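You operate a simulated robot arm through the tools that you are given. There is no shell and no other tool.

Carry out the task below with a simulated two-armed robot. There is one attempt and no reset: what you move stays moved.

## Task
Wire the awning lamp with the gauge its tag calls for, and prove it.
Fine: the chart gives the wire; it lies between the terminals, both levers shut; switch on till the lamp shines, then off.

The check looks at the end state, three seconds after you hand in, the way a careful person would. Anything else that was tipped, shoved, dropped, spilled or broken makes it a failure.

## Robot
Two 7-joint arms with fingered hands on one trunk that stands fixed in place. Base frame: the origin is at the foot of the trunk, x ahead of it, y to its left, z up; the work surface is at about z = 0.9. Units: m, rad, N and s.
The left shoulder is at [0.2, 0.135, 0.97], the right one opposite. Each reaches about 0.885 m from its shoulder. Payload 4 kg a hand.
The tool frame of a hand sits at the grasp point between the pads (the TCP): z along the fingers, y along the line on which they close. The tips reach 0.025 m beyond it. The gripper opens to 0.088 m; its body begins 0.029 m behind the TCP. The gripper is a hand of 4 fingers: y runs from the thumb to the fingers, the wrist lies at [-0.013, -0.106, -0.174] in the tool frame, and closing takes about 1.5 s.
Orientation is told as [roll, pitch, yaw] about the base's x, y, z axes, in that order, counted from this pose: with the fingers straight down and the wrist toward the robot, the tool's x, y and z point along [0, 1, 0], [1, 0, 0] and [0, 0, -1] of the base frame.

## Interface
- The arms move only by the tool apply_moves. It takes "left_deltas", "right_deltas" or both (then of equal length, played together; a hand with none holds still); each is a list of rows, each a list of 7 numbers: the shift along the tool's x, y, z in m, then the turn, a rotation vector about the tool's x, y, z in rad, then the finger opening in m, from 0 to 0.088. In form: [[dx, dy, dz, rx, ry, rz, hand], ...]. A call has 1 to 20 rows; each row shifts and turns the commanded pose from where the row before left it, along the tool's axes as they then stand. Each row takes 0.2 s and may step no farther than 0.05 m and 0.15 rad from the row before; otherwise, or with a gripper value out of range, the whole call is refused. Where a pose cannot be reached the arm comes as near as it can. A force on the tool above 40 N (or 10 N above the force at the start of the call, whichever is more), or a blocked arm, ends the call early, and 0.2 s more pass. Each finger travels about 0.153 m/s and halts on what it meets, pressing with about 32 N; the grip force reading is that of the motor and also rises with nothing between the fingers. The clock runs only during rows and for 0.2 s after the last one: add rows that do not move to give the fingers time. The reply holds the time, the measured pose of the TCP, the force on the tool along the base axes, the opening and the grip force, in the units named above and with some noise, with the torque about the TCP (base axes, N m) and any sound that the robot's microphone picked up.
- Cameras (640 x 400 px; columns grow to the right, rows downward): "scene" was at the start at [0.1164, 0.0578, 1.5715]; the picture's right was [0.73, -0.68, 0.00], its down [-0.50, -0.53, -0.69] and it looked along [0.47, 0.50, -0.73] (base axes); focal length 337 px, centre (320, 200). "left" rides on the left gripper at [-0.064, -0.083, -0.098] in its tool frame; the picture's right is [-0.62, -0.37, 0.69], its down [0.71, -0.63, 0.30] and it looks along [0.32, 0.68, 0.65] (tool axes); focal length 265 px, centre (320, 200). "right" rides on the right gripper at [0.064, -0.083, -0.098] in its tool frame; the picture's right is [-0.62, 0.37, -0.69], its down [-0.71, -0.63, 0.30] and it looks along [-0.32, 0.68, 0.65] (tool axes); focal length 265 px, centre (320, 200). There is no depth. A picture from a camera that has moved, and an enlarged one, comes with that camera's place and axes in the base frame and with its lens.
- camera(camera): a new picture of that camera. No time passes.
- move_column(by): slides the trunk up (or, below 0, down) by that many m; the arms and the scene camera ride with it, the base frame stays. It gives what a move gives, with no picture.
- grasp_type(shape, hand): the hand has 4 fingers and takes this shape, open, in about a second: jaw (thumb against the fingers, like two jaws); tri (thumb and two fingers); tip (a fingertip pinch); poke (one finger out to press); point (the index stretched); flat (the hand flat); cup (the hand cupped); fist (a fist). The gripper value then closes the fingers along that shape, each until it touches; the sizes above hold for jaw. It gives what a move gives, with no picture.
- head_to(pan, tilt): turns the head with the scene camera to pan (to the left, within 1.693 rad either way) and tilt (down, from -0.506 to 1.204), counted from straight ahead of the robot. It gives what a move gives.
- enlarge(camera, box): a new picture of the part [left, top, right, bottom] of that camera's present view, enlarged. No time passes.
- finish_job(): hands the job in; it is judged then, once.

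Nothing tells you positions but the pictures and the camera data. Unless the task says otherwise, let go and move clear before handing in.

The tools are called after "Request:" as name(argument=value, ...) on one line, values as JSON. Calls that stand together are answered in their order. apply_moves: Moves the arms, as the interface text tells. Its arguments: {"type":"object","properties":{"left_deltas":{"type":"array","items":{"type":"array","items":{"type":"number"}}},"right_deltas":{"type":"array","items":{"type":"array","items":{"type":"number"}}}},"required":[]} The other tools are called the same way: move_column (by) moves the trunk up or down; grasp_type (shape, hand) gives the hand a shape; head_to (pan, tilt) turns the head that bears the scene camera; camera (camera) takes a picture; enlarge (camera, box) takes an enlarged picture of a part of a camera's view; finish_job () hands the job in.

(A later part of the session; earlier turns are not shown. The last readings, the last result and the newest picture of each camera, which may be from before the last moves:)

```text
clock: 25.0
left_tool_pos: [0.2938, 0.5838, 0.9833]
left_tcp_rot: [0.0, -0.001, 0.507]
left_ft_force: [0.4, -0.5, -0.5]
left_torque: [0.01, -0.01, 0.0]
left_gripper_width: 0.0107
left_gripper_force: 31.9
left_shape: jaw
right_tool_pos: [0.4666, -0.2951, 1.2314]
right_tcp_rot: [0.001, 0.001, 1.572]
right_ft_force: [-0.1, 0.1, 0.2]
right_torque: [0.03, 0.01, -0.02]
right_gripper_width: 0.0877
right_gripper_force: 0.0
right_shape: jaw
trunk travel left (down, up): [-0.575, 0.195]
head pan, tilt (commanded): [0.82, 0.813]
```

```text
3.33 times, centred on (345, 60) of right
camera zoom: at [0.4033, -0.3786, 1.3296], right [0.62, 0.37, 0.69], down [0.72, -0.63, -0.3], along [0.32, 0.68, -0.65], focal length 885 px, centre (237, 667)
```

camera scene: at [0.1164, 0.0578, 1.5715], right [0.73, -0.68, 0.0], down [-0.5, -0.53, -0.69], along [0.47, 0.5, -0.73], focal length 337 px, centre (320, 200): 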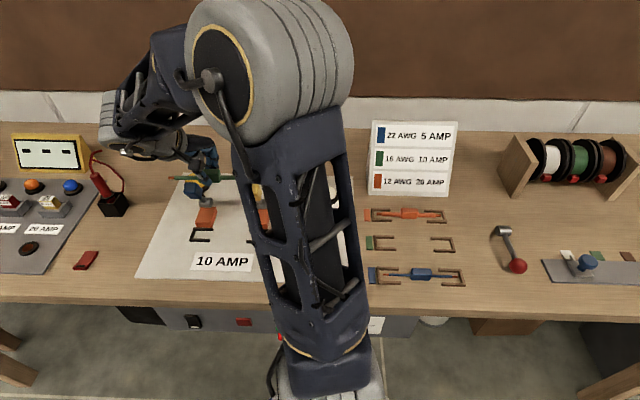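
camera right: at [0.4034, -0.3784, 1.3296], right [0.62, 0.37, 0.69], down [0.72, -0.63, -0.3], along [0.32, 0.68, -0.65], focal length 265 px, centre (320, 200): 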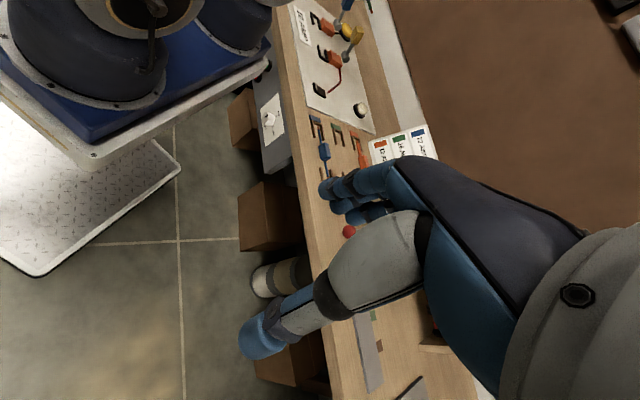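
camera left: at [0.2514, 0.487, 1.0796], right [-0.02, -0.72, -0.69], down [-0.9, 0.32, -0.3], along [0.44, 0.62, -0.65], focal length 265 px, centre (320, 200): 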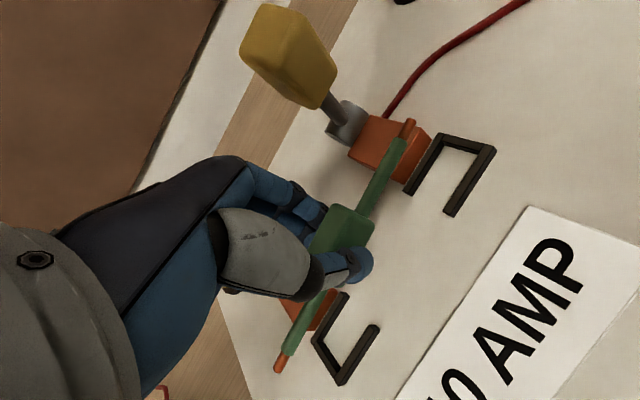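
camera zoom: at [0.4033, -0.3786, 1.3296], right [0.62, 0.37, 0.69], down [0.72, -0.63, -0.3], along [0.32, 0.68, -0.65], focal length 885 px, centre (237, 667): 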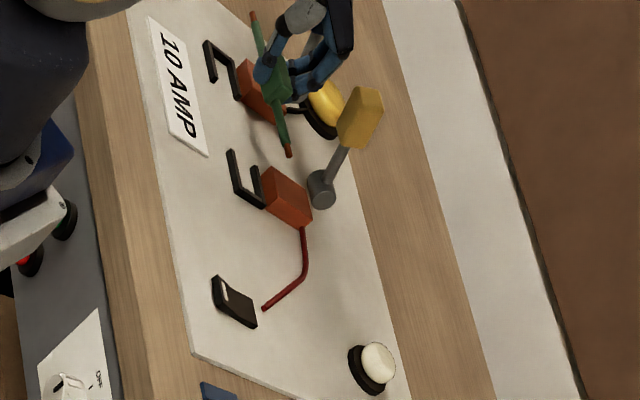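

With the right and left cameras together I measure the wire about 0.1 rad off the bracket line and 5–6 mm too far left. I'll correct both and descend further.

Request:
apply_moves(left_deltas=[[-0.006, -0.0005, 0, 0, 0, 0, 0.0], [0, 0, 0, 0, 0, 0.11, 0.0], [0, 0, 0.015, 0, 0, 0, 0.0], [0, 0, 0.012, 0, 0, 0, 0.0]])

Request:
enlarge(camera="left", box=[230, 80, 550, 400])

Request:
enlarge(camera="right", box=[300, 0, 380, 60])

Request:
enlarge(camera="scene", box=[180, 200, 290, 260])

```text
clock: 26.0
left_tool_pos: [0.2971, 0.5779, 0.9562]
left_tcp_rot: [0.001, 0.0, 0.396]
left_ft_force: [0.0, 0.0, -1.0]
left_torque: [0.02, -0.02, 0.0]
left_gripper_width: 0.0106
left_gripper_force: 31.8
left_shape: jaw
right_tool_pos: [0.4656, -0.294, 1.2322]
right_tcp_rot: [0.001, 0.001, 1.572]
right_ft_force: [-0.3, 0.8, 0.2]
right_torque: [-0.01, 0.02, -0.03]
right_gripper_width: 0.0874
right_gripper_force: 0.1
right_shape: jaw
trunk travel left (down, up): [-0.575, 0.195]
head pan, tilt (commanded): [0.82, 0.813]
```

```text
1.25 times, centred on (390, 240) of left
camera zoom: at [0.2437, 0.486, 1.0527], right [-0.1, -0.71, -0.69], down [-0.86, 0.42, -0.3], along [0.51, 0.56, -0.65], focal length 332 px, centre (232, 150)
```

zoom: 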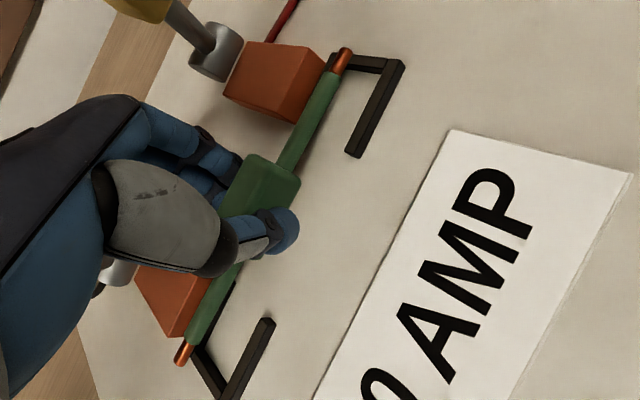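

```text
6.67 times, centred on (340, 30) of right
camera zoom: at [0.4033, -0.3785, 1.3296], right [0.62, 0.37, 0.69], down [0.72, -0.63, -0.3], along [0.32, 0.68, -0.65], focal length 1769 px, centre (187, 1333)
```

zoom: 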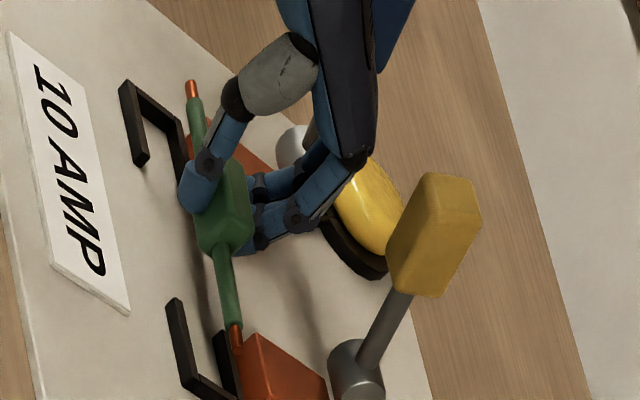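

```text
5.82 times, centred on (235, 230) of scene
camera zoom: at [0.1163, 0.0577, 1.5715], right [0.73, -0.68, 0.0], down [-0.5, -0.53, -0.69], along [0.47, 0.5, -0.73], focal length 1961 px, centre (814, 26)
```

zoom: 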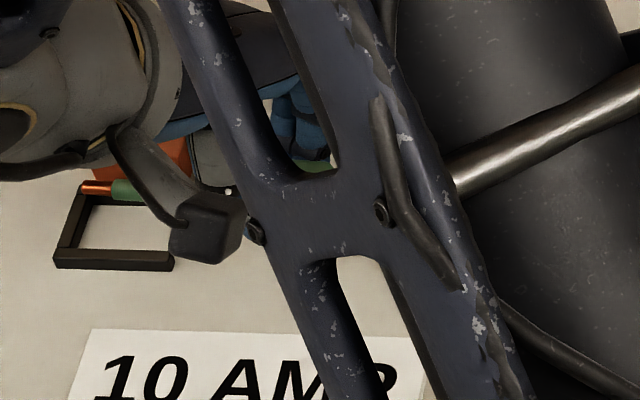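

The wire now lies parallel to the brackets and nearly centred; only about 2–3 mm more to the left is needed. I'll make that shift and descend gently toward contact.

Request:
apply_moves(left_deltas=[[0.0023, -0.0009, 0, 0, 0, 0, 0.0], [0, 0, 0.005, 0, 0, 0, 0.0], [0, 0, 0.005, 0, 0, 0, 0.0]])

Request:
enlarge(camera="left", box=[230, 80, 550, 400])

Request:
enlarge(camera="right", box=[300, 0, 380, 60])

Request:
enlarge(camera="scene", box=[180, 200, 290, 260])

```text
clock: 26.8
left_tool_pos: [0.2952, 0.5778, 0.9462]
left_tcp_rot: [0.0, -0.001, 0.396]
left_ft_force: [0.0, -0.3, -1.1]
left_torque: [-0.02, 0.01, -0.01]
left_gripper_width: 0.0105
left_gripper_force: 31.6
left_shape: jaw
right_tool_pos: [0.4668, -0.2931, 1.233]
right_tcp_rot: [-0.002, 0.002, 1.573]
right_ft_force: [-0.6, -0.2, -0.4]
right_torque: [0.02, -0.01, -0.03]
right_gripper_width: 0.0876
right_gripper_force: 0.1
right_shape: jaw
trunk travel left (down, up): [-0.575, 0.195]
head pan, tilt (commanded): [0.82, 0.813]
```

```text
1.25 times, centred on (390, 240) of left
camera zoom: at [0.2423, 0.4871, 1.0429], right [-0.1, -0.71, -0.69], down [-0.86, 0.42, -0.3], along [0.51, 0.56, -0.65], focal length 332 px, centre (232, 150)
```

zoom: 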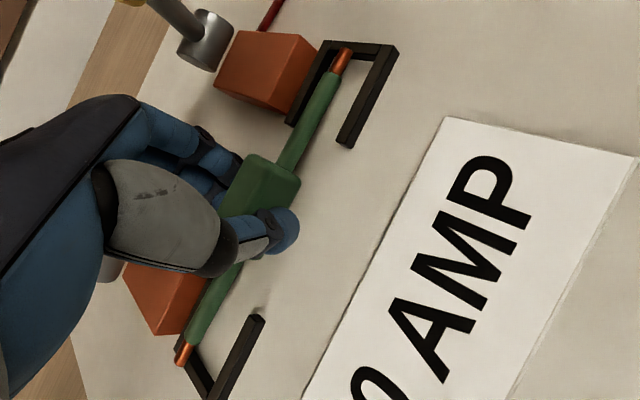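

```text
6.67 times, centred on (340, 30) of right
camera zoom: at [0.4033, -0.3784, 1.3296], right [0.62, 0.37, 0.69], down [0.72, -0.63, -0.3], along [0.32, 0.68, -0.65], focal length 1769 px, centre (187, 1333)
```

zoom: 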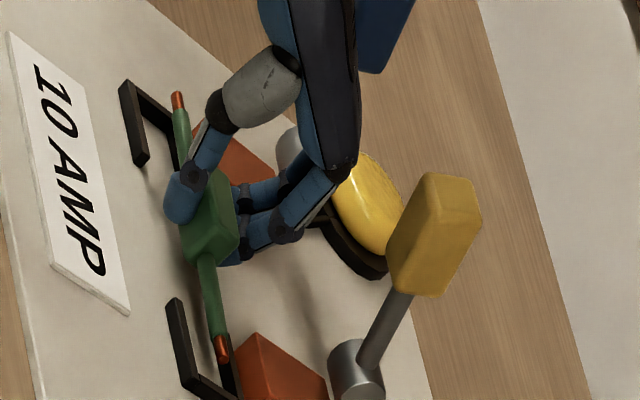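

```text
5.82 times, centred on (235, 230) of scene
camera zoom: at [0.1164, 0.0578, 1.5715], right [0.73, -0.68, 0.0], down [-0.5, -0.53, -0.69], along [0.47, 0.5, -0.73], focal length 1961 px, centre (814, 26)
```

zoom: 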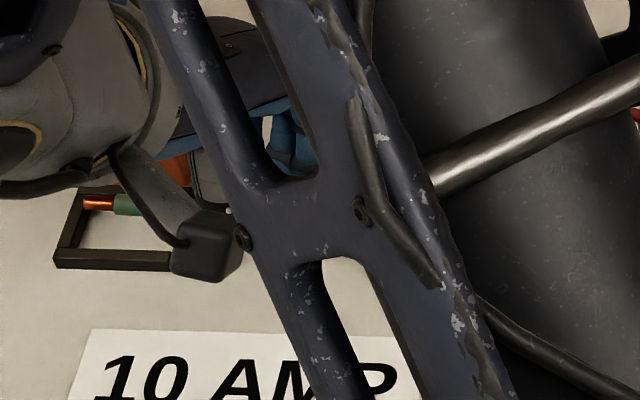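

The wire is about 1 cm above its rest. I'll zoom tighter on each bracket before the final lowering.

Request:
enlarge(camera="right", box=[308, 4, 340, 24])

Request:
enlarge(camera="right", box=[312, 38, 344, 62])

Request:
enlarge(camera="left", box=[380, 80, 460, 160])

Request:
enlarge(camera="left", box=[260, 310, 360, 400])

Request:
enlarge(camera="scene", box=[185, 220, 225, 250])

```text
16.00 times, centred on (324, 14) of right
camera zoom: at [0.4033, -0.3784, 1.3296], right [0.62, 0.37, 0.69], down [0.72, -0.63, -0.3], along [0.32, 0.68, -0.65], focal length 4246 px, centre (256, 3176)
```

zoom: 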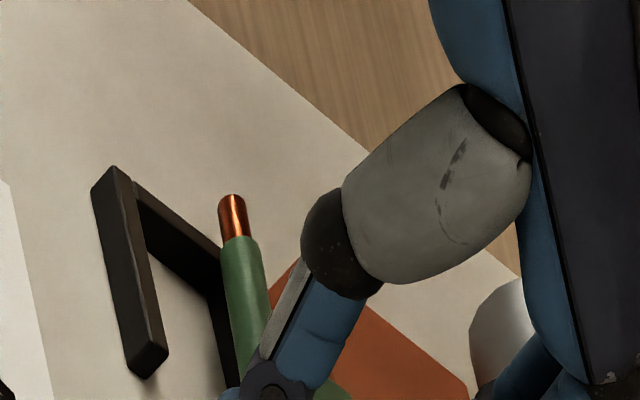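

```text
16.00 times, centred on (328, 50) of right
camera zoom: at [0.4033, -0.3784, 1.3296], right [0.62, 0.37, 0.69], down [0.72, -0.63, -0.3], along [0.32, 0.68, -0.65], focal length 4246 px, centre (192, 2600)
```

zoom: 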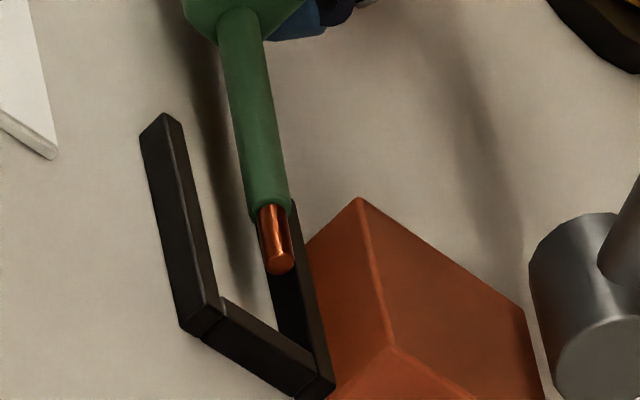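

```text
5.00 times, centred on (420, 120) of left
camera zoom: at [0.2423, 0.4871, 1.0429], right [-0.1, -0.71, -0.69], down [-0.86, 0.42, -0.3], along [0.51, 0.56, -0.65], focal length 1327 px, centre (-180, 600)
```

zoom: 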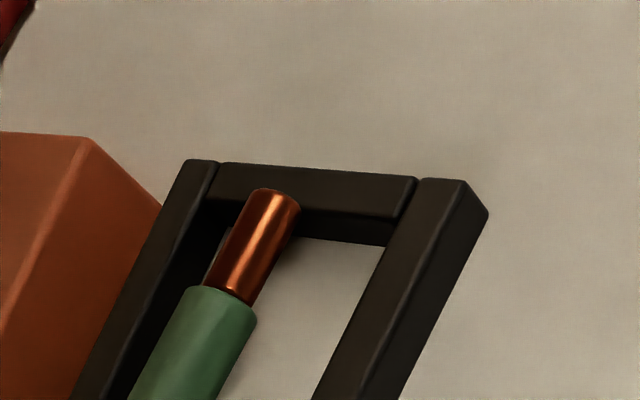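

```text
4.44 times, centred on (310, 355) of left
camera zoom: at [0.2423, 0.4871, 1.0429], right [-0.1, -0.71, -0.69], down [-0.86, 0.42, -0.3], along [0.51, 0.56, -0.65], focal length 1180 px, centre (364, -489)
```

zoom: 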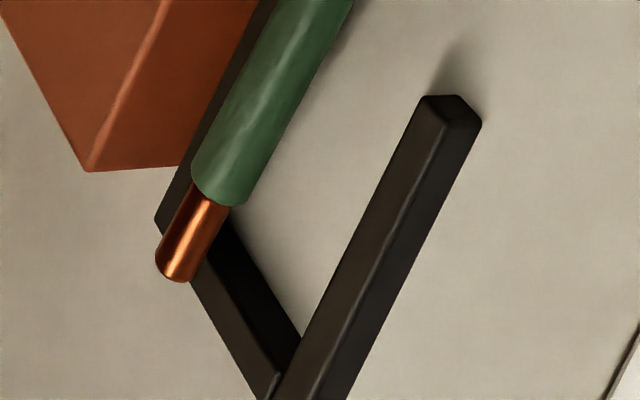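

```text
13.33 times, centred on (205, 235) of scene
camera zoom: at [0.1164, 0.0578, 1.5715], right [0.73, -0.68, 0.0], down [-0.5, -0.53, -0.69], along [0.47, 0.5, -0.73], focal length 4494 px, centre (1853, -267)
```

zoom: 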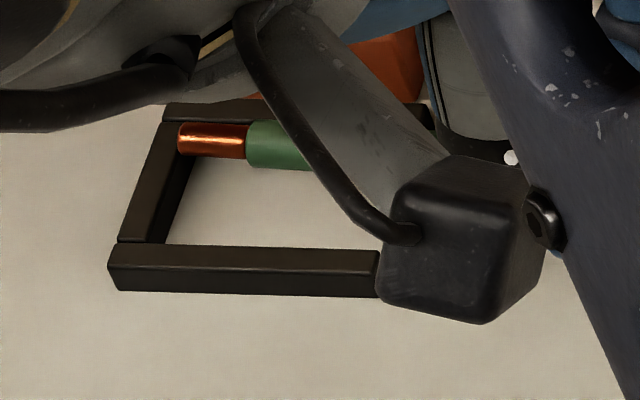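

The wire tips sit inside both brackets with roughly 2–4 mm lengthwise clearance on each side and good lateral centring. I'll lower in small steps until contact is felt.

Request:
apply_moves(left_deltas=[[0, 0, 0.002, 0, 0, 0, 0.0], [0, 0, 0.002, 0, 0, 0, 0.0], [0, 0, 0, 0, 0, 0, 0.0]])

Request:
apply_moves(left_deltas=[[0, 0, 0.002, 0, 0, 0, 0.0], [0, 0, 0, 0, 0, 0, 0.0]])

Request:
enlarge(camera="right", box=[300, 0, 380, 60])

Request:
enlarge(camera="scene", box=[185, 220, 225, 250])

```text
clock: 27.6
left_tool_pos: [0.2946, 0.5795, 0.9424]
left_tcp_rot: [0.001, 0.0, 0.397]
left_ft_force: [0.0, -0.1, -0.4]
left_torque: [0.0, 0.04, 0.02]
left_gripper_width: 0.0107
left_gripper_force: 31.9
left_shape: jaw
right_tool_pos: [0.4667, -0.2953, 1.2318]
right_tcp_rot: [0.0, 0.0, 1.574]
right_ft_force: [-0.6, 0.0, 0.1]
right_torque: [-0.01, 0.01, 0.01]
right_gripper_width: 0.0876
right_gripper_force: 0.0
right_shape: jaw
trunk travel left (down, up): [-0.575, 0.195]
head pan, tilt (commanded): [0.82, 0.813]
```

```text
clock: 28.2
left_tool_pos: [0.2951, 0.5792, 0.9402]
left_tcp_rot: [0.0, 0.0, 0.396]
left_ft_force: [-0.1, 0.2, -0.4]
left_torque: [0.0, -0.01, 0.0]
left_gripper_width: 0.0109
left_gripper_force: 31.8
left_shape: jaw
right_tool_pos: [0.4655, -0.2943, 1.2311]
right_tcp_rot: [-0.001, -0.001, 1.572]
right_ft_force: [0.0, -0.5, -0.6]
right_torque: [-0.01, 0.03, 0.0]
right_gripper_width: 0.0876
right_gripper_force: 0.1
right_shape: jaw
trunk travel left (down, up): [-0.575, 0.195]
head pan, tilt (commanded): [0.82, 0.813]
```

```text
6.67 times, centred on (340, 30) of right
camera zoom: at [0.4033, -0.3784, 1.3296], right [0.62, 0.37, 0.69], down [0.72, -0.63, -0.3], along [0.32, 0.68, -0.65], focal length 1769 px, centre (187, 1333)
```

zoom: 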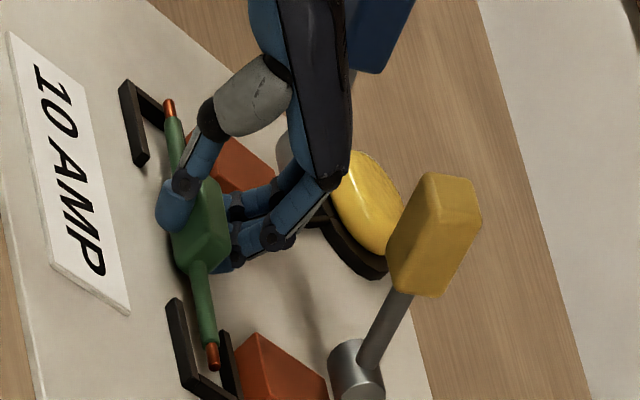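

```text
13.33 times, centred on (205, 235) of scene
camera zoom: at [0.1164, 0.0578, 1.5715], right [0.73, -0.68, 0.0], down [-0.5, -0.53, -0.69], along [0.47, 0.5, -0.73], focal length 4494 px, centre (1853, -267)
```

zoom: 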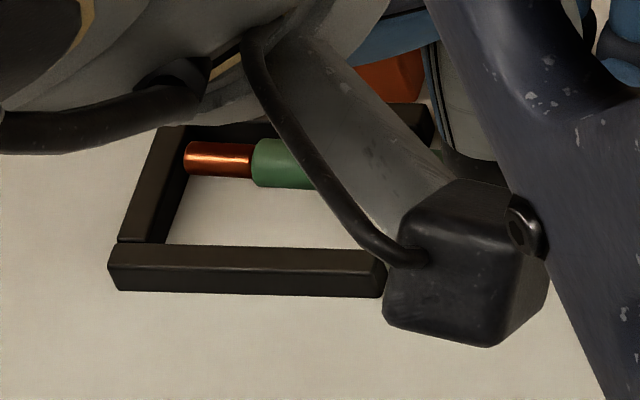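

No contact yet, so I'll continue lowering in 2 mm steps.

Request:
apply_moves(left_deltas=[[0, 0, 0.002, 0, 0, 0, 0.0], [0, 0, 0, 0, 0, 0, 0.0]])

Request:
apply_moves(left_deltas=[[0, 0, 0.002, 0, 0, 0, 0.0], [0, 0, 0, 0, 0, 0, 0.0]])

Request:
enlarge(camera="right", box=[300, 0, 380, 60])

Request:
enlarge(camera="scene", box=[185, 220, 225, 250])

Request:
enlarge(camera="left", box=[230, 80, 550, 400])

```text
clock: 28.8
left_tool_pos: [0.2951, 0.5788, 0.9379]
left_tcp_rot: [0.0, 0.001, 0.396]
left_ft_force: [0.1, -0.3, 0.0]
left_torque: [-0.02, 0.0, 0.0]
left_gripper_width: 0.0106
left_gripper_force: 31.6
left_shape: jaw
right_tool_pos: [0.4666, -0.2944, 1.2333]
right_tcp_rot: [0.0, 0.001, 1.571]
right_ft_force: [0.2, 0.0, 0.4]
right_torque: [0.0, 0.01, 0.0]
right_gripper_width: 0.0876
right_gripper_force: 0.0
right_shape: jaw
trunk travel left (down, up): [-0.575, 0.195]
head pan, tilt (commanded): [0.82, 0.813]
```

```text
clock: 29.4
left_tool_pos: [0.2944, 0.5803, 0.9363]
left_tcp_rot: [-0.001, -0.001, 0.396]
left_ft_force: [-0.6, -0.2, -1.4]
left_torque: [-0.02, 0.02, -0.03]
left_gripper_width: 0.0105
left_gripper_force: 32.6
left_shape: jaw
right_tool_pos: [0.4662, -0.2948, 1.2325]
right_tcp_rot: [-0.001, 0.0, 1.572]
right_ft_force: [0.0, 1.0, 0.3]
right_torque: [0.02, 0.0, -0.01]
right_gripper_width: 0.0876
right_gripper_force: 0.0
right_shape: jaw
trunk travel left (down, up): [-0.575, 0.195]
head pan, tilt (commanded): [0.82, 0.813]
```

```text
6.67 times, centred on (340, 30) of right
camera zoom: at [0.4033, -0.3784, 1.3296], right [0.62, 0.37, 0.69], down [0.72, -0.63, -0.3], along [0.32, 0.68, -0.65], focal length 1769 px, centre (187, 1333)
```

zoom: 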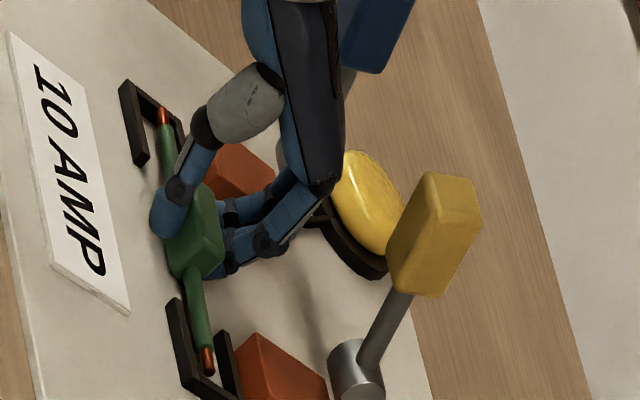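

```text
13.33 times, centred on (205, 235) of scene
camera zoom: at [0.1164, 0.0578, 1.5715], right [0.73, -0.68, 0.0], down [-0.5, -0.53, -0.69], along [0.47, 0.5, -0.73], focal length 4494 px, centre (1853, -267)
```

zoom: 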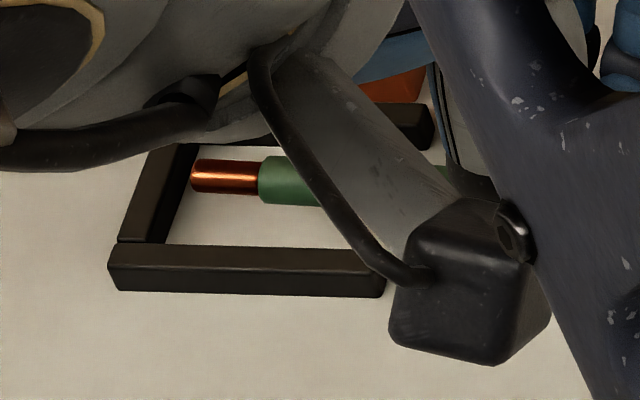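

```text
1.25 times, centred on (390, 240) of left
camera zoom: at [0.242, 0.4879, 1.0323], right [-0.1, -0.71, -0.69], down [-0.86, 0.42, -0.3], along [0.51, 0.56, -0.65], focal length 332 px, centre (232, 150)
```

zoom: 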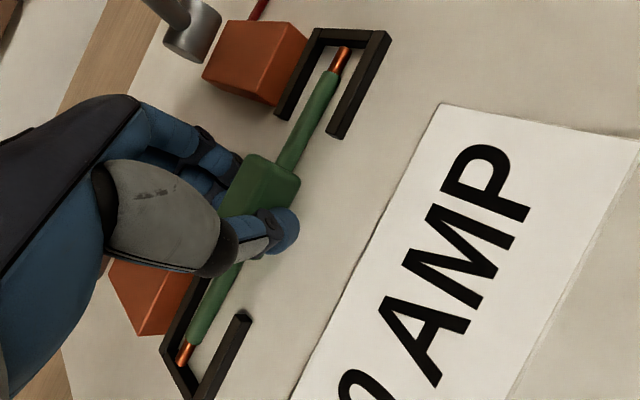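

Now the tips show inside both brackets from every view. I'll keep lowering in 2 mm steps until the wire touches.

Request:
apply_moves(left_deltas=[[0, 0, 0.002, 0, 0, 0, 0.0], [0, 0, 0, 0, 0, 0, 0.0]])

Request:
apply_moves(left_deltas=[[0, 0, 0.0015, 0, 0, 0, 0.0], [0, 0, 0, 0, 0, 0, 0.0]])

Request:
enlarge(camera="right", box=[300, 0, 380, 60])

Request:
enlarge(camera="scene", box=[185, 220, 225, 250])

```text
clock: 30.0
left_tool_pos: [0.2953, 0.5794, 0.9339]
left_tcp_rot: [0.001, 0.0, 0.396]
left_ft_force: [-0.6, 0.0, 4.3]
left_torque: [-0.04, 0.01, 0.02]
left_gripper_width: 0.0109
left_gripper_force: 31.8
left_shape: jaw
right_tool_pos: [0.4659, -0.2947, 1.2327]
right_tcp_rot: [0.002, 0.0, 1.574]
right_ft_force: [0.2, -0.5, -0.3]
right_torque: [0.02, -0.01, 0.0]
right_gripper_width: 0.0874
right_gripper_force: 0.1
right_shape: jaw
trunk travel left (down, up): [-0.575, 0.195]
head pan, tilt (commanded): [0.82, 0.813]
```

```text
clock: 30.6
left_tool_pos: [0.2958, 0.5792, 0.9325]
left_tcp_rot: [0.002, -0.003, 0.397]
left_ft_force: [-1.5, -1.8, 11.8]
left_torque: [-0.07, -0.03, -0.01]
left_gripper_width: 0.0113
left_gripper_force: 32.3
left_shape: jaw
right_tool_pos: [0.4662, -0.2943, 1.233]
right_tcp_rot: [0.0, -0.001, 1.573]
right_ft_force: [0.3, 0.0, 0.2]
right_torque: [0.04, 0.03, 0.02]
right_gripper_width: 0.0878
right_gripper_force: 0.0
right_shape: jaw
trunk travel left (down, up): [-0.575, 0.195]
head pan, tilt (commanded): [0.82, 0.813]
```

```text
6.67 times, centred on (340, 30) of right
camera zoom: at [0.4032, -0.3787, 1.3297], right [0.62, 0.37, 0.69], down [0.72, -0.63, -0.3], along [0.32, 0.68, -0.65], focal length 1769 px, centre (187, 1333)
```

zoom: 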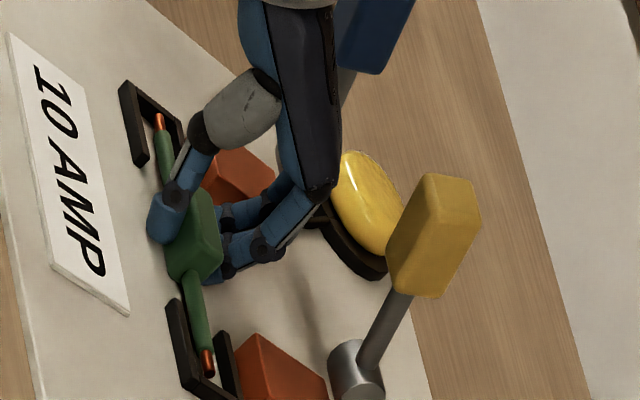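

```text
13.33 times, centred on (205, 235) of scene
camera zoom: at [0.1162, 0.0575, 1.5717], right [0.73, -0.68, 0.0], down [-0.5, -0.53, -0.69], along [0.47, 0.5, -0.73], focal length 4494 px, centre (1853, -267)
```

zoom: 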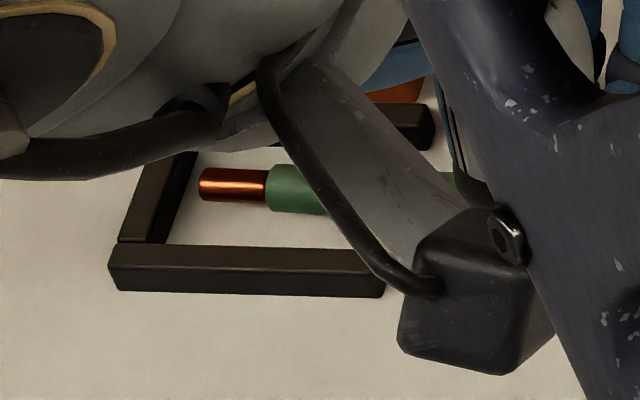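

Contact is felt (about 12 N), so the wire is on the board. I'll check the right-hand bracket up close before releasing.

Request:
enlarge(camera="right", box=[312, 38, 344, 62])

Request:
enlarge(camera="left", box=[360, 80, 460, 160])

Request:
enlarge(camera="left", box=[260, 310, 360, 400])

```text
16.00 times, centred on (328, 50) of right
camera zoom: at [0.4032, -0.3787, 1.3297], right [0.62, 0.37, 0.69], down [0.72, -0.63, -0.3], along [0.32, 0.68, -0.65], focal length 4246 px, centre (192, 2600)
```

zoom: 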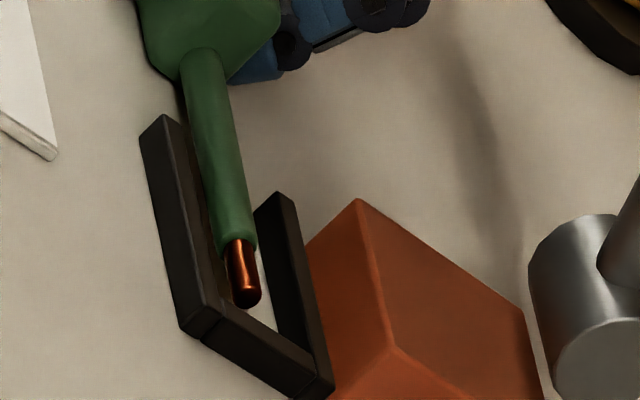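

```text
5.00 times, centred on (410, 120) of left
camera zoom: at [0.2425, 0.4877, 1.0298], right [-0.1, -0.71, -0.69], down [-0.86, 0.42, -0.3], along [0.51, 0.56, -0.65], focal length 1327 px, centre (-130, 600)
```

zoom: 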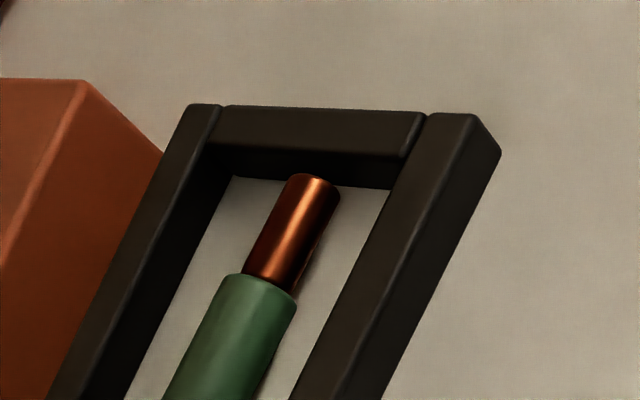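

```text
4.44 times, centred on (310, 355) of left
camera zoom: at [0.2425, 0.4877, 1.0298], right [-0.1, -0.71, -0.69], down [-0.86, 0.42, -0.3], along [0.51, 0.56, -0.65], focal length 1180 px, centre (364, -489)
```

zoom: 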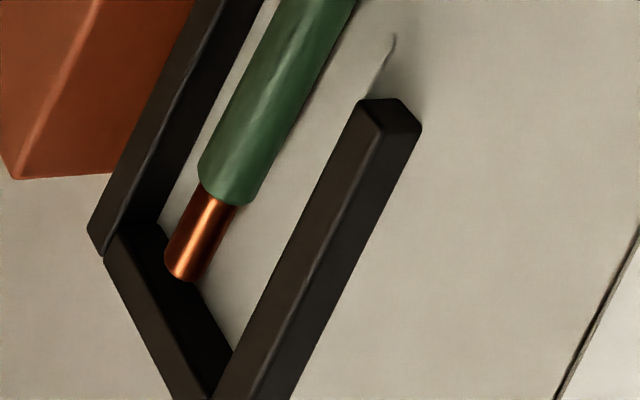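

Both copper tips sit inside their brackets. I'll ease off slightly and open the fingers slowly.

Request:
apply_moves(left_deltas=[[0, 0, -0.001, 0, 0, 0, 0.0], [0, 0, 0, 0, 0, 0, 0.008], [0, 0, 0, 0, 0, 0, 0.012], [0, 0, 0, 0, 0, 0, 0.015], [0, 0, 0, 0, 0, 0, 0.018], [0, 0, 0, 0, 0, 0, 0.022], [0, 0, 0, 0, 0, 0, 0.026], [0, 0, 0, 0, 0, 0, 0.03], [0, 0, 0, 0, 0, 0, 0.035], [0, 0, 0, 0, 0, 0, 0.04], [0, 0, 0, 0, 0, 0, 0.04]])

Request:
camera(camera="left")

Request:
enlarge(camera="right", box=[300, 0, 380, 60])

Request:
enlarge(camera="scene", box=[185, 220, 225, 250])

```text
clock: 33.0
left_tool_pos: [0.2945, 0.5802, 0.9335]
left_tcp_rot: [-0.001, -0.001, 0.395]
left_ft_force: [-0.1, -1.0, 0.2]
left_torque: [0.04, 0.0, 0.03]
left_gripper_width: 0.0395
left_gripper_force: 0.0
left_shape: jaw
right_tool_pos: [0.4665, -0.2939, 1.2319]
right_tcp_rot: [-0.001, 0.0, 1.572]
right_ft_force: [-0.1, -0.8, -1.0]
right_torque: [0.02, -0.01, 0.03]
right_gripper_width: 0.0875
right_gripper_force: 0.0
right_shape: jaw
trunk travel left (down, up): [-0.575, 0.195]
head pan, tilt (commanded): [0.82, 0.813]
```

```text
taken
camera left: at [0.2427, 0.4875, 1.0308], right [-0.1, -0.71, -0.69], down [-0.86, 0.42, -0.3], along [0.51, 0.56, -0.65], focal length 265 px, centre (320, 200)
```

left: 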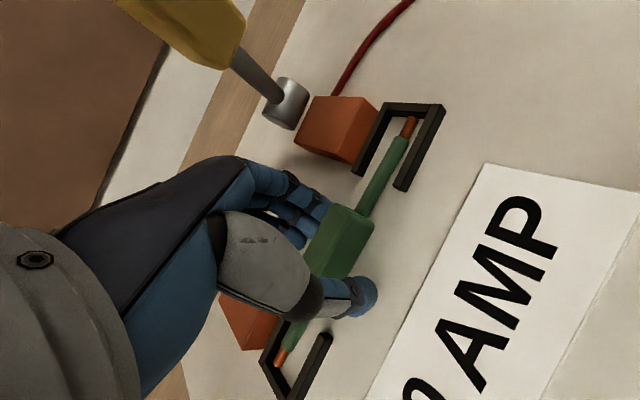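

```text
6.67 times, centred on (340, 30) of right
camera zoom: at [0.4033, -0.3784, 1.3296], right [0.62, 0.37, 0.69], down [0.72, -0.63, -0.3], along [0.32, 0.68, -0.65], focal length 1769 px, centre (187, 1333)
```

zoom: 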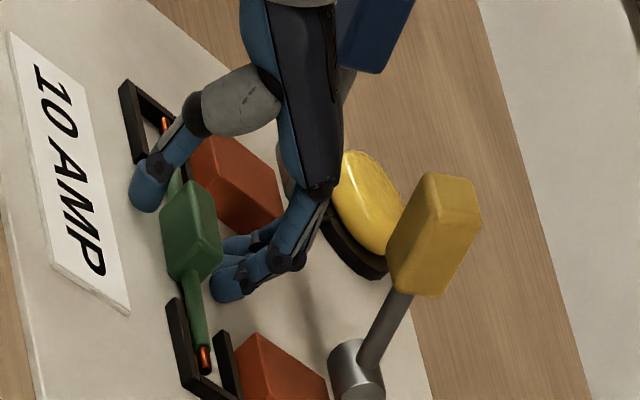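

```text
13.33 times, centred on (205, 235) of scene
camera zoom: at [0.1164, 0.0578, 1.5715], right [0.73, -0.68, 0.0], down [-0.5, -0.53, -0.69], along [0.47, 0.5, -0.73], focal length 4494 px, centre (1853, -267)
```

zoom: 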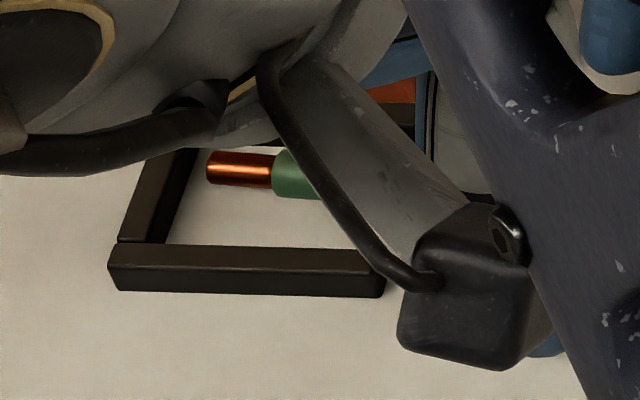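

The wire is free and lies level, with both ends inside the brackets. I'll raise the left hand straight up, clear of it.

Request:
apply_moves(left_deltas=[[0, 0, -0.01, 0, 0, 0, 0.042], [0, 0, -0.02, 0, 0, 0, 0.044], [0, 0, -0.04, 0, 0, 0, 0.044], [0, 0, -0.04, 0, 0, 0, 0.044], [0, 0, -0.04, 0, 0, 0, 0.044], [0, 0, -0.04, 0, 0, 0, 0.044]])

Request:
camera(camera="left")

Request:
enlarge(camera="right", box=[300, 0, 380, 60])

Request:
enlarge(camera="scene", box=[150, 150, 310, 260])

```text
clock: 34.4
left_tool_pos: [0.2946, 0.5808, 1.1227]
left_tcp_rot: [0.0, 0.0, 0.397]
left_ft_force: [-0.7, 0.1, 0.1]
left_torque: [0.0, -0.01, -0.04]
left_gripper_width: 0.0434
left_gripper_force: 0.0
left_shape: jaw
right_tool_pos: [0.4663, -0.2953, 1.2314]
right_tcp_rot: [0.001, 0.0, 1.574]
right_ft_force: [-0.1, -0.1, -0.2]
right_torque: [0.0, 0.01, -0.04]
right_gripper_width: 0.0877
right_gripper_force: 0.0
right_shape: jaw
trunk travel left (down, up): [-0.575, 0.195]
head pan, tilt (commanded): [0.82, 0.813]
```

```text
taken
camera left: at [0.2431, 0.4888, 1.2208], right [-0.1, -0.71, -0.69], down [-0.86, 0.41, -0.3], along [0.5, 0.56, -0.65], focal length 265 px, centre (320, 200)
```

left: 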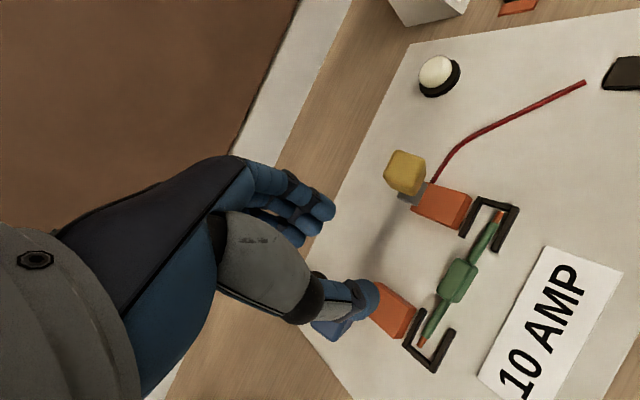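

```text
6.67 times, centred on (340, 30) of right
camera zoom: at [0.4034, -0.3782, 1.3296], right [0.62, 0.37, 0.69], down [0.72, -0.63, -0.3], along [0.32, 0.68, -0.65], focal length 1769 px, centre (187, 1333)
```

zoom: 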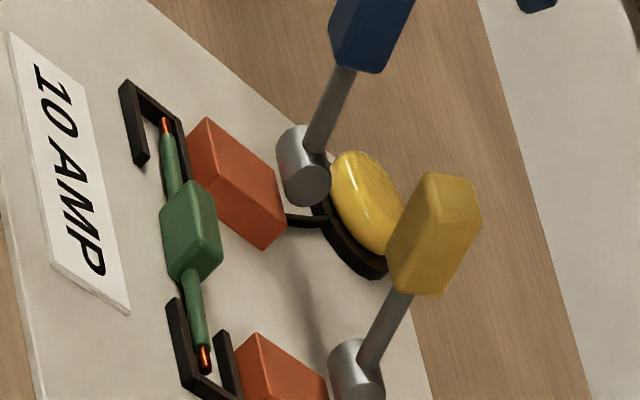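

```text
3.64 times, centred on (230, 205) of scene
camera zoom: at [0.1164, 0.058, 1.5715], right [0.73, -0.68, 0.0], down [-0.5, -0.53, -0.69], along [0.47, 0.5, -0.73], focal length 1226 px, centre (647, 182)
```

zoom: 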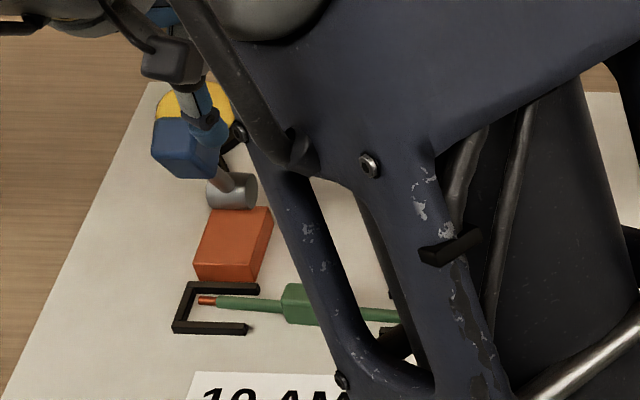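

The green wire lies neatly between the terminals. Next I'll shut the yellow lever: close the left fingers into a beak, line up at 45°, and come in behind the yellow knob (about (0.377, 0.559, 1.02), pivot about (0.400, 0.581, 0.945)).

Request:
apply_moves(left_deltas=[[0, 0, -0.02, 0, 0, 0, 0.03], [0, 0, 0, 0, 0, -0.13, 0.015], [0, 0, 0, 0, 0, -0.13, 0.0], [0, 0, 0, 0, 0, -0.128, 0.0], [-0.0184, 0.0273, 0, 0, 0, 0, 0.0], [-0.0184, 0.0273, 0, 0, 0, 0, 0.0], [-0.0184, 0.0273, 0, 0, 0, 0, 0.0], [-0.0184, 0.0273, 0, 0, 0, 0, 0.0], [0, 0, 0, 0, 0, 0, 0.0]])

Request:
camera(camera="left")

Request:
enlarge(camera="right", box=[300, 0, 400, 80])

Request:
camera(camera="scene")

```text
clock: 36.4
left_tool_pos: [0.4264, 0.6045, 1.1438]
left_tcp_rot: [-0.001, 0.0, 0.782]
left_ft_force: [-0.4, -0.2, 0.3]
left_torque: [0.02, 0.04, -0.01]
left_gripper_width: 0.0001
left_gripper_force: 32.0
left_shape: jaw
right_tool_pos: [0.4664, -0.2939, 1.2322]
right_tcp_rot: [0.002, 0.0, 1.573]
right_ft_force: [-0.8, 1.0, 0.2]
right_torque: [0.0, 0.0, 0.01]
right_gripper_width: 0.0877
right_gripper_force: 0.0
right_shape: jaw
trunk travel left (down, up): [-0.575, 0.195]
head pan, tilt (commanded): [0.82, 0.813]
```

```text
taken
camera left: at [0.4118, 0.5001, 1.2409], right [0.18, -0.7, -0.69], down [-0.95, 0.06, -0.3], along [0.25, 0.71, -0.65], focal length 265 px, centre (320, 200)
```

left: 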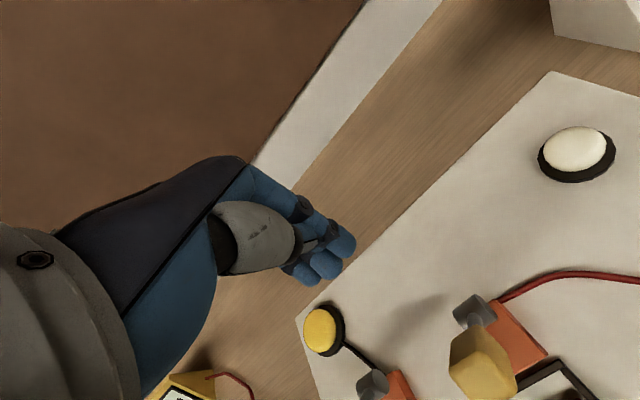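

```text
5.00 times, centred on (350, 40) of right
camera zoom: at [0.4033, -0.3785, 1.3296], right [0.62, 0.37, 0.69], down [0.72, -0.63, -0.3], along [0.32, 0.68, -0.65], focal length 1327 px, centre (170, 1000)
```

zoom: 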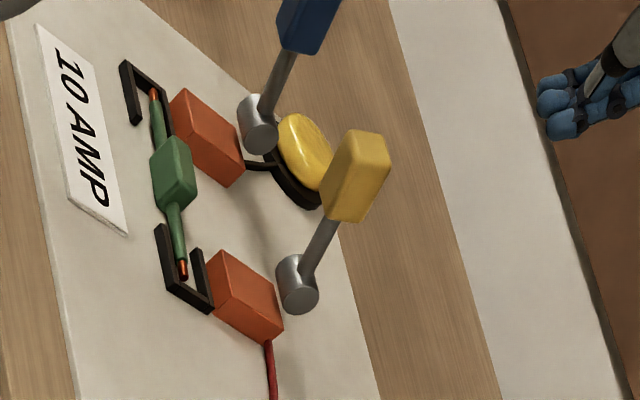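

```text
taken
camera scene: at [0.1163, 0.0578, 1.5715], right [0.73, -0.68, 0.0], down [-0.5, -0.53, -0.69], along [0.47, 0.5, -0.73], focal length 337 px, centre (320, 200)
```

scene: 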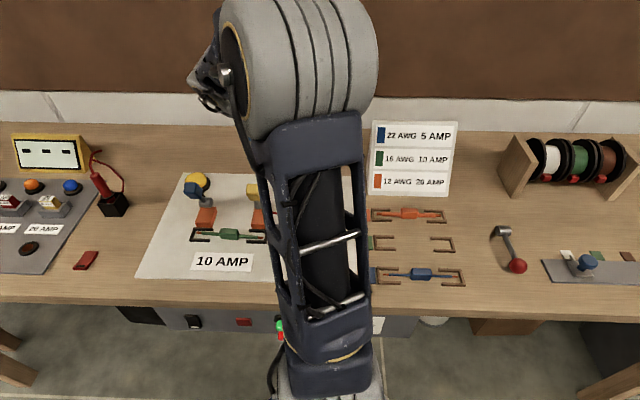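

The beak hangs behind the yellow knob with clearance. I'll lower it so the tips sit behind the knob at about z = 1.01.

Request:
apply_moves(left_deltas=[[0, 0, 0.04, 0, 0, 0, 0.0], [0, 0, 0.04, 0, 0, 0, 0.0], [0, 0, 0.025, 0, 0, 0, 0.0], [0, 0, 0, 0, 0, 0, 0.0]])

Request:
camera(camera="left")

Request:
enlarge(camera="right", box=[300, 0, 400, 80])

```text
clock: 37.4
left_tool_pos: [0.4245, 0.6013, 1.0391]
left_tcp_rot: [0.001, 0.0, 0.784]
left_ft_force: [0.8, -0.1, -0.6]
left_torque: [0.0, 0.04, 0.01]
left_gripper_width: 0.0
left_gripper_force: 31.6
left_shape: jaw
right_tool_pos: [0.4664, -0.2944, 1.2323]
right_tcp_rot: [0.0, 0.0, 1.571]
right_ft_force: [0.5, 0.5, 0.1]
right_torque: [0.0, 0.01, 0.02]
right_gripper_width: 0.0878
right_gripper_force: 0.0
right_shape: jaw
trunk travel left (down, up): [-0.575, 0.195]
head pan, tilt (commanded): [0.82, 0.813]
```

```text
taken
camera left: at [0.4113, 0.4972, 1.1354], right [0.18, -0.7, -0.69], down [-0.95, 0.06, -0.3], along [0.25, 0.71, -0.65], focal length 265 px, centre (320, 200)
```

left: 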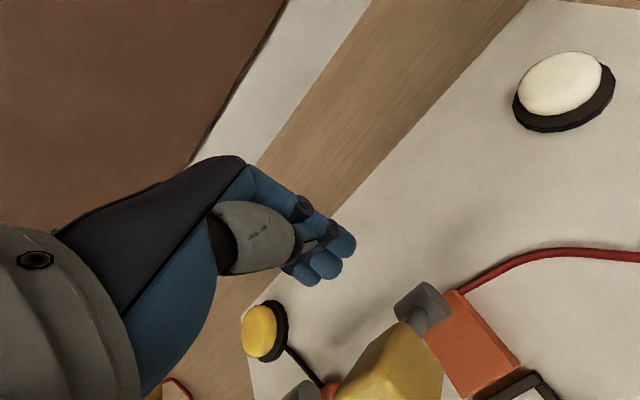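

```text
5.00 times, centred on (350, 40) of right
camera zoom: at [0.4033, -0.3785, 1.3296], right [0.62, 0.37, 0.69], down [0.72, -0.63, -0.3], along [0.32, 0.68, -0.65], focal length 1327 px, centre (170, 1000)
```

zoom: 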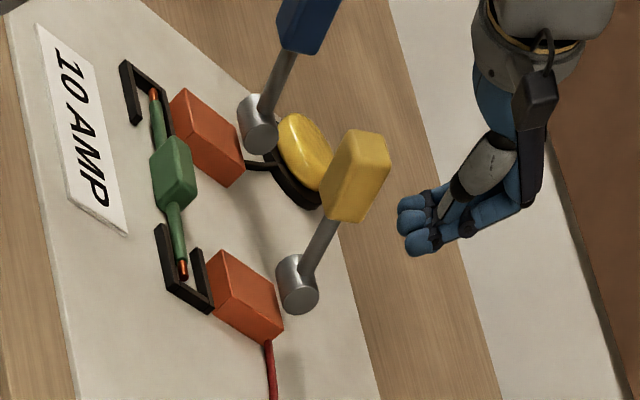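

The beak is lined up with the knob within about 4 mm. I'll push it toward the robot along the lever's arc, first part only, then check.

Request:
apply_moves(left_deltas=[[0, -0.012, 0, 0, 0, 0, 0.0], [0, -0.012, 0, 0, 0, 0, 0.0], [0, -0.01, 0, 0, 0, 0, 0.0], [0, -0.008, 0.001, 0, 0, 0, 0.0], [0, -0.008, 0.002, 0, 0, 0, 0.0], [0, -0.008, 0.003, 0, 0, 0, 0.0]])

Request:
camera(camera="left")

Request:
enlarge(camera="right", box=[300, 0, 400, 80])

```text
clock: 38.8
left_tool_pos: [0.3821, 0.5635, 1.0327]
left_tcp_rot: [0.001, -0.001, 0.786]
left_ft_force: [0.7, 0.9, 0.1]
left_torque: [0.04, -0.02, 0.01]
left_gripper_width: 0.0
left_gripper_force: 32.4
left_shape: jaw
right_tool_pos: [0.4673, -0.2933, 1.2331]
right_tcp_rot: [0.0, 0.0, 1.572]
right_ft_force: [-0.7, 1.2, 0.1]
right_torque: [0.03, -0.02, -0.02]
right_gripper_width: 0.0878
right_gripper_force: 0.0
right_shape: jaw
trunk travel left (down, up): [-0.575, 0.195]
head pan, tilt (commanded): [0.82, 0.813]
```

```text
taken
camera left: at [0.369, 0.4589, 1.1298], right [0.18, -0.7, -0.69], down [-0.95, 0.06, -0.3], along [0.25, 0.71, -0.65], focal length 265 px, centre (320, 200)
```

left: 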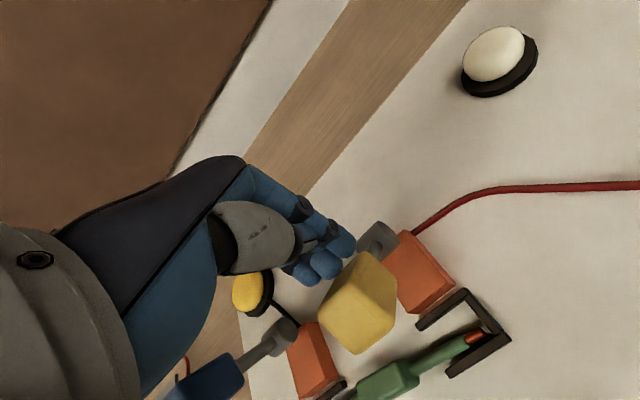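

```text
5.00 times, centred on (350, 40) of right
camera zoom: at [0.4034, -0.3784, 1.3296], right [0.62, 0.37, 0.69], down [0.72, -0.63, -0.3], along [0.32, 0.68, -0.65], focal length 1327 px, centre (170, 1000)
```

zoom: 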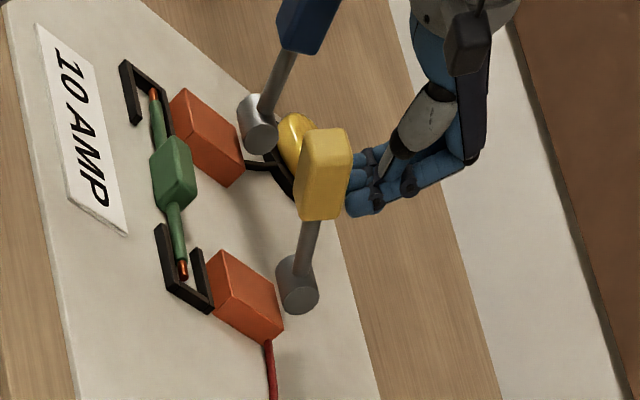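

The yellow lever is swinging toward the robot as expected, with almost no resistance. I'll continue along the arc.

Request:
apply_moves(left_deltas=[[0, -0.011, 0.005, 0, 0, 0, 0.0], [0, -0.011, 0.005, 0, 0, 0, 0.0], [0, -0.01, 0.006, 0, 0, 0, 0.0], [0, -0.01, 0.006, 0, 0, 0, 0.0]])

Request:
camera(camera="left")

Request:
enlarge(camera="right", box=[300, 0, 400, 80])

```text
clock: 39.8
left_tool_pos: [0.3507, 0.5344, 1.012]
left_tcp_rot: [0.0, 0.0, 0.785]
left_ft_force: [-0.2, -0.6, 1.1]
left_torque: [-0.02, 0.0, 0.02]
left_gripper_width: 0.0
left_gripper_force: 31.6
left_shape: jaw
right_tool_pos: [0.4667, -0.2947, 1.2317]
right_tcp_rot: [-0.001, 0.0, 1.572]
right_ft_force: [-0.3, 0.4, 0.3]
right_torque: [0.03, -0.01, 0.0]
right_gripper_width: 0.0875
right_gripper_force: 0.0
right_shape: jaw
trunk travel left (down, up): [-0.575, 0.195]
head pan, tilt (commanded): [0.82, 0.813]
```

```text
taken
camera left: at [0.3374, 0.4296, 1.108], right [0.18, -0.7, -0.69], down [-0.95, 0.06, -0.3], along [0.25, 0.71, -0.65], focal length 265 px, centre (320, 200)
```

left: 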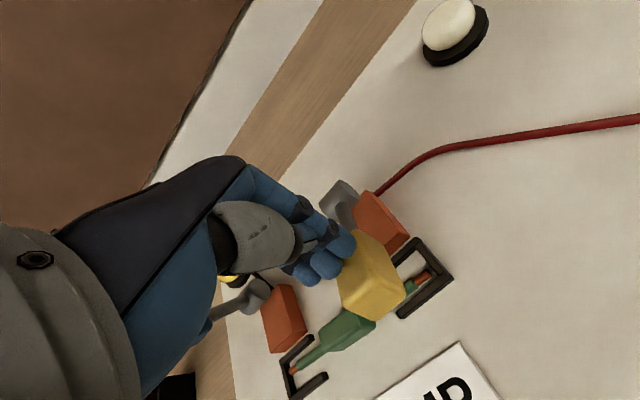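

```text
5.00 times, centred on (350, 40) of right
camera zoom: at [0.4033, -0.3784, 1.3296], right [0.62, 0.37, 0.69], down [0.72, -0.63, -0.3], along [0.32, 0.68, -0.65], focal length 1327 px, centre (170, 1000)
```

zoom: 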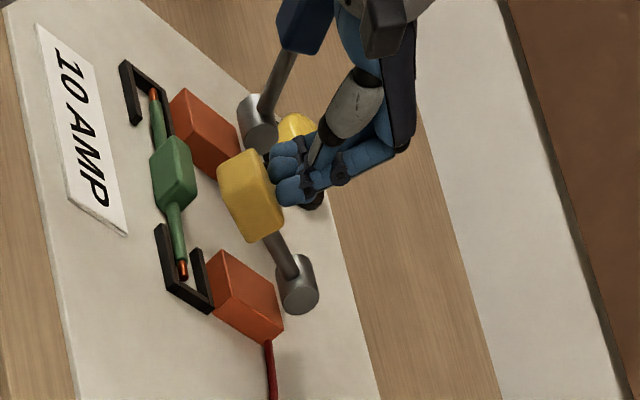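

The lever is about two-thirds of the way. I'll keep pushing down in smaller steps, watching the force.

Request:
apply_moves(left_deltas=[[0, -0.006, 0.01, 0, 0, 0, 0.0], [0, -0.005, 0.01, 0, 0, 0, 0.0], [0, -0.001, 0.006, 0, 0, 0, 0.0]])

Request:
camera(camera="left")

Request:
enlarge(camera="right", box=[300, 0, 400, 80])

```text
clock: 40.6
left_tool_pos: [0.3451, 0.5249, 0.9836]
left_tcp_rot: [0.0, 0.001, 0.787]
left_ft_force: [0.9, 0.4, 0.4]
left_torque: [-0.01, -0.01, 0.02]
left_gripper_width: 0.0003
left_gripper_force: 32.0
left_shape: jaw
right_tool_pos: [0.4667, -0.2933, 1.2313]
right_tcp_rot: [-0.001, 0.001, 1.573]
right_ft_force: [-0.3, 0.1, -0.2]
right_torque: [0.0, 0.0, 0.02]
right_gripper_width: 0.0876
right_gripper_force: 0.0
right_shape: jaw
trunk travel left (down, up): [-0.575, 0.195]
head pan, tilt (commanded): [0.82, 0.813]
```

```text
taken
camera left: at [0.3305, 0.42, 1.0819], right [0.18, -0.7, -0.69], down [-0.95, 0.06, -0.3], along [0.25, 0.71, -0.65], focal length 265 px, centre (320, 200)
```

left: 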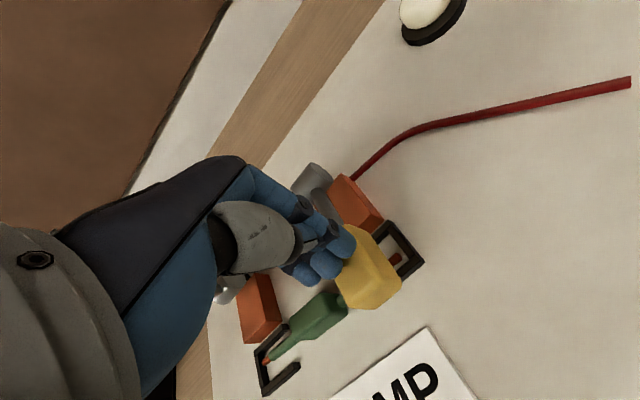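

```text
5.00 times, centred on (350, 40) of right
camera zoom: at [0.4033, -0.3784, 1.3296], right [0.62, 0.37, 0.69], down [0.72, -0.63, -0.3], along [0.32, 0.68, -0.65], focal length 1327 px, centre (170, 1000)
```

zoom: 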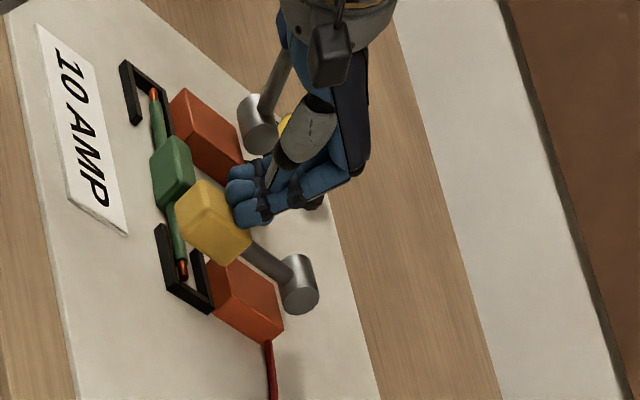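

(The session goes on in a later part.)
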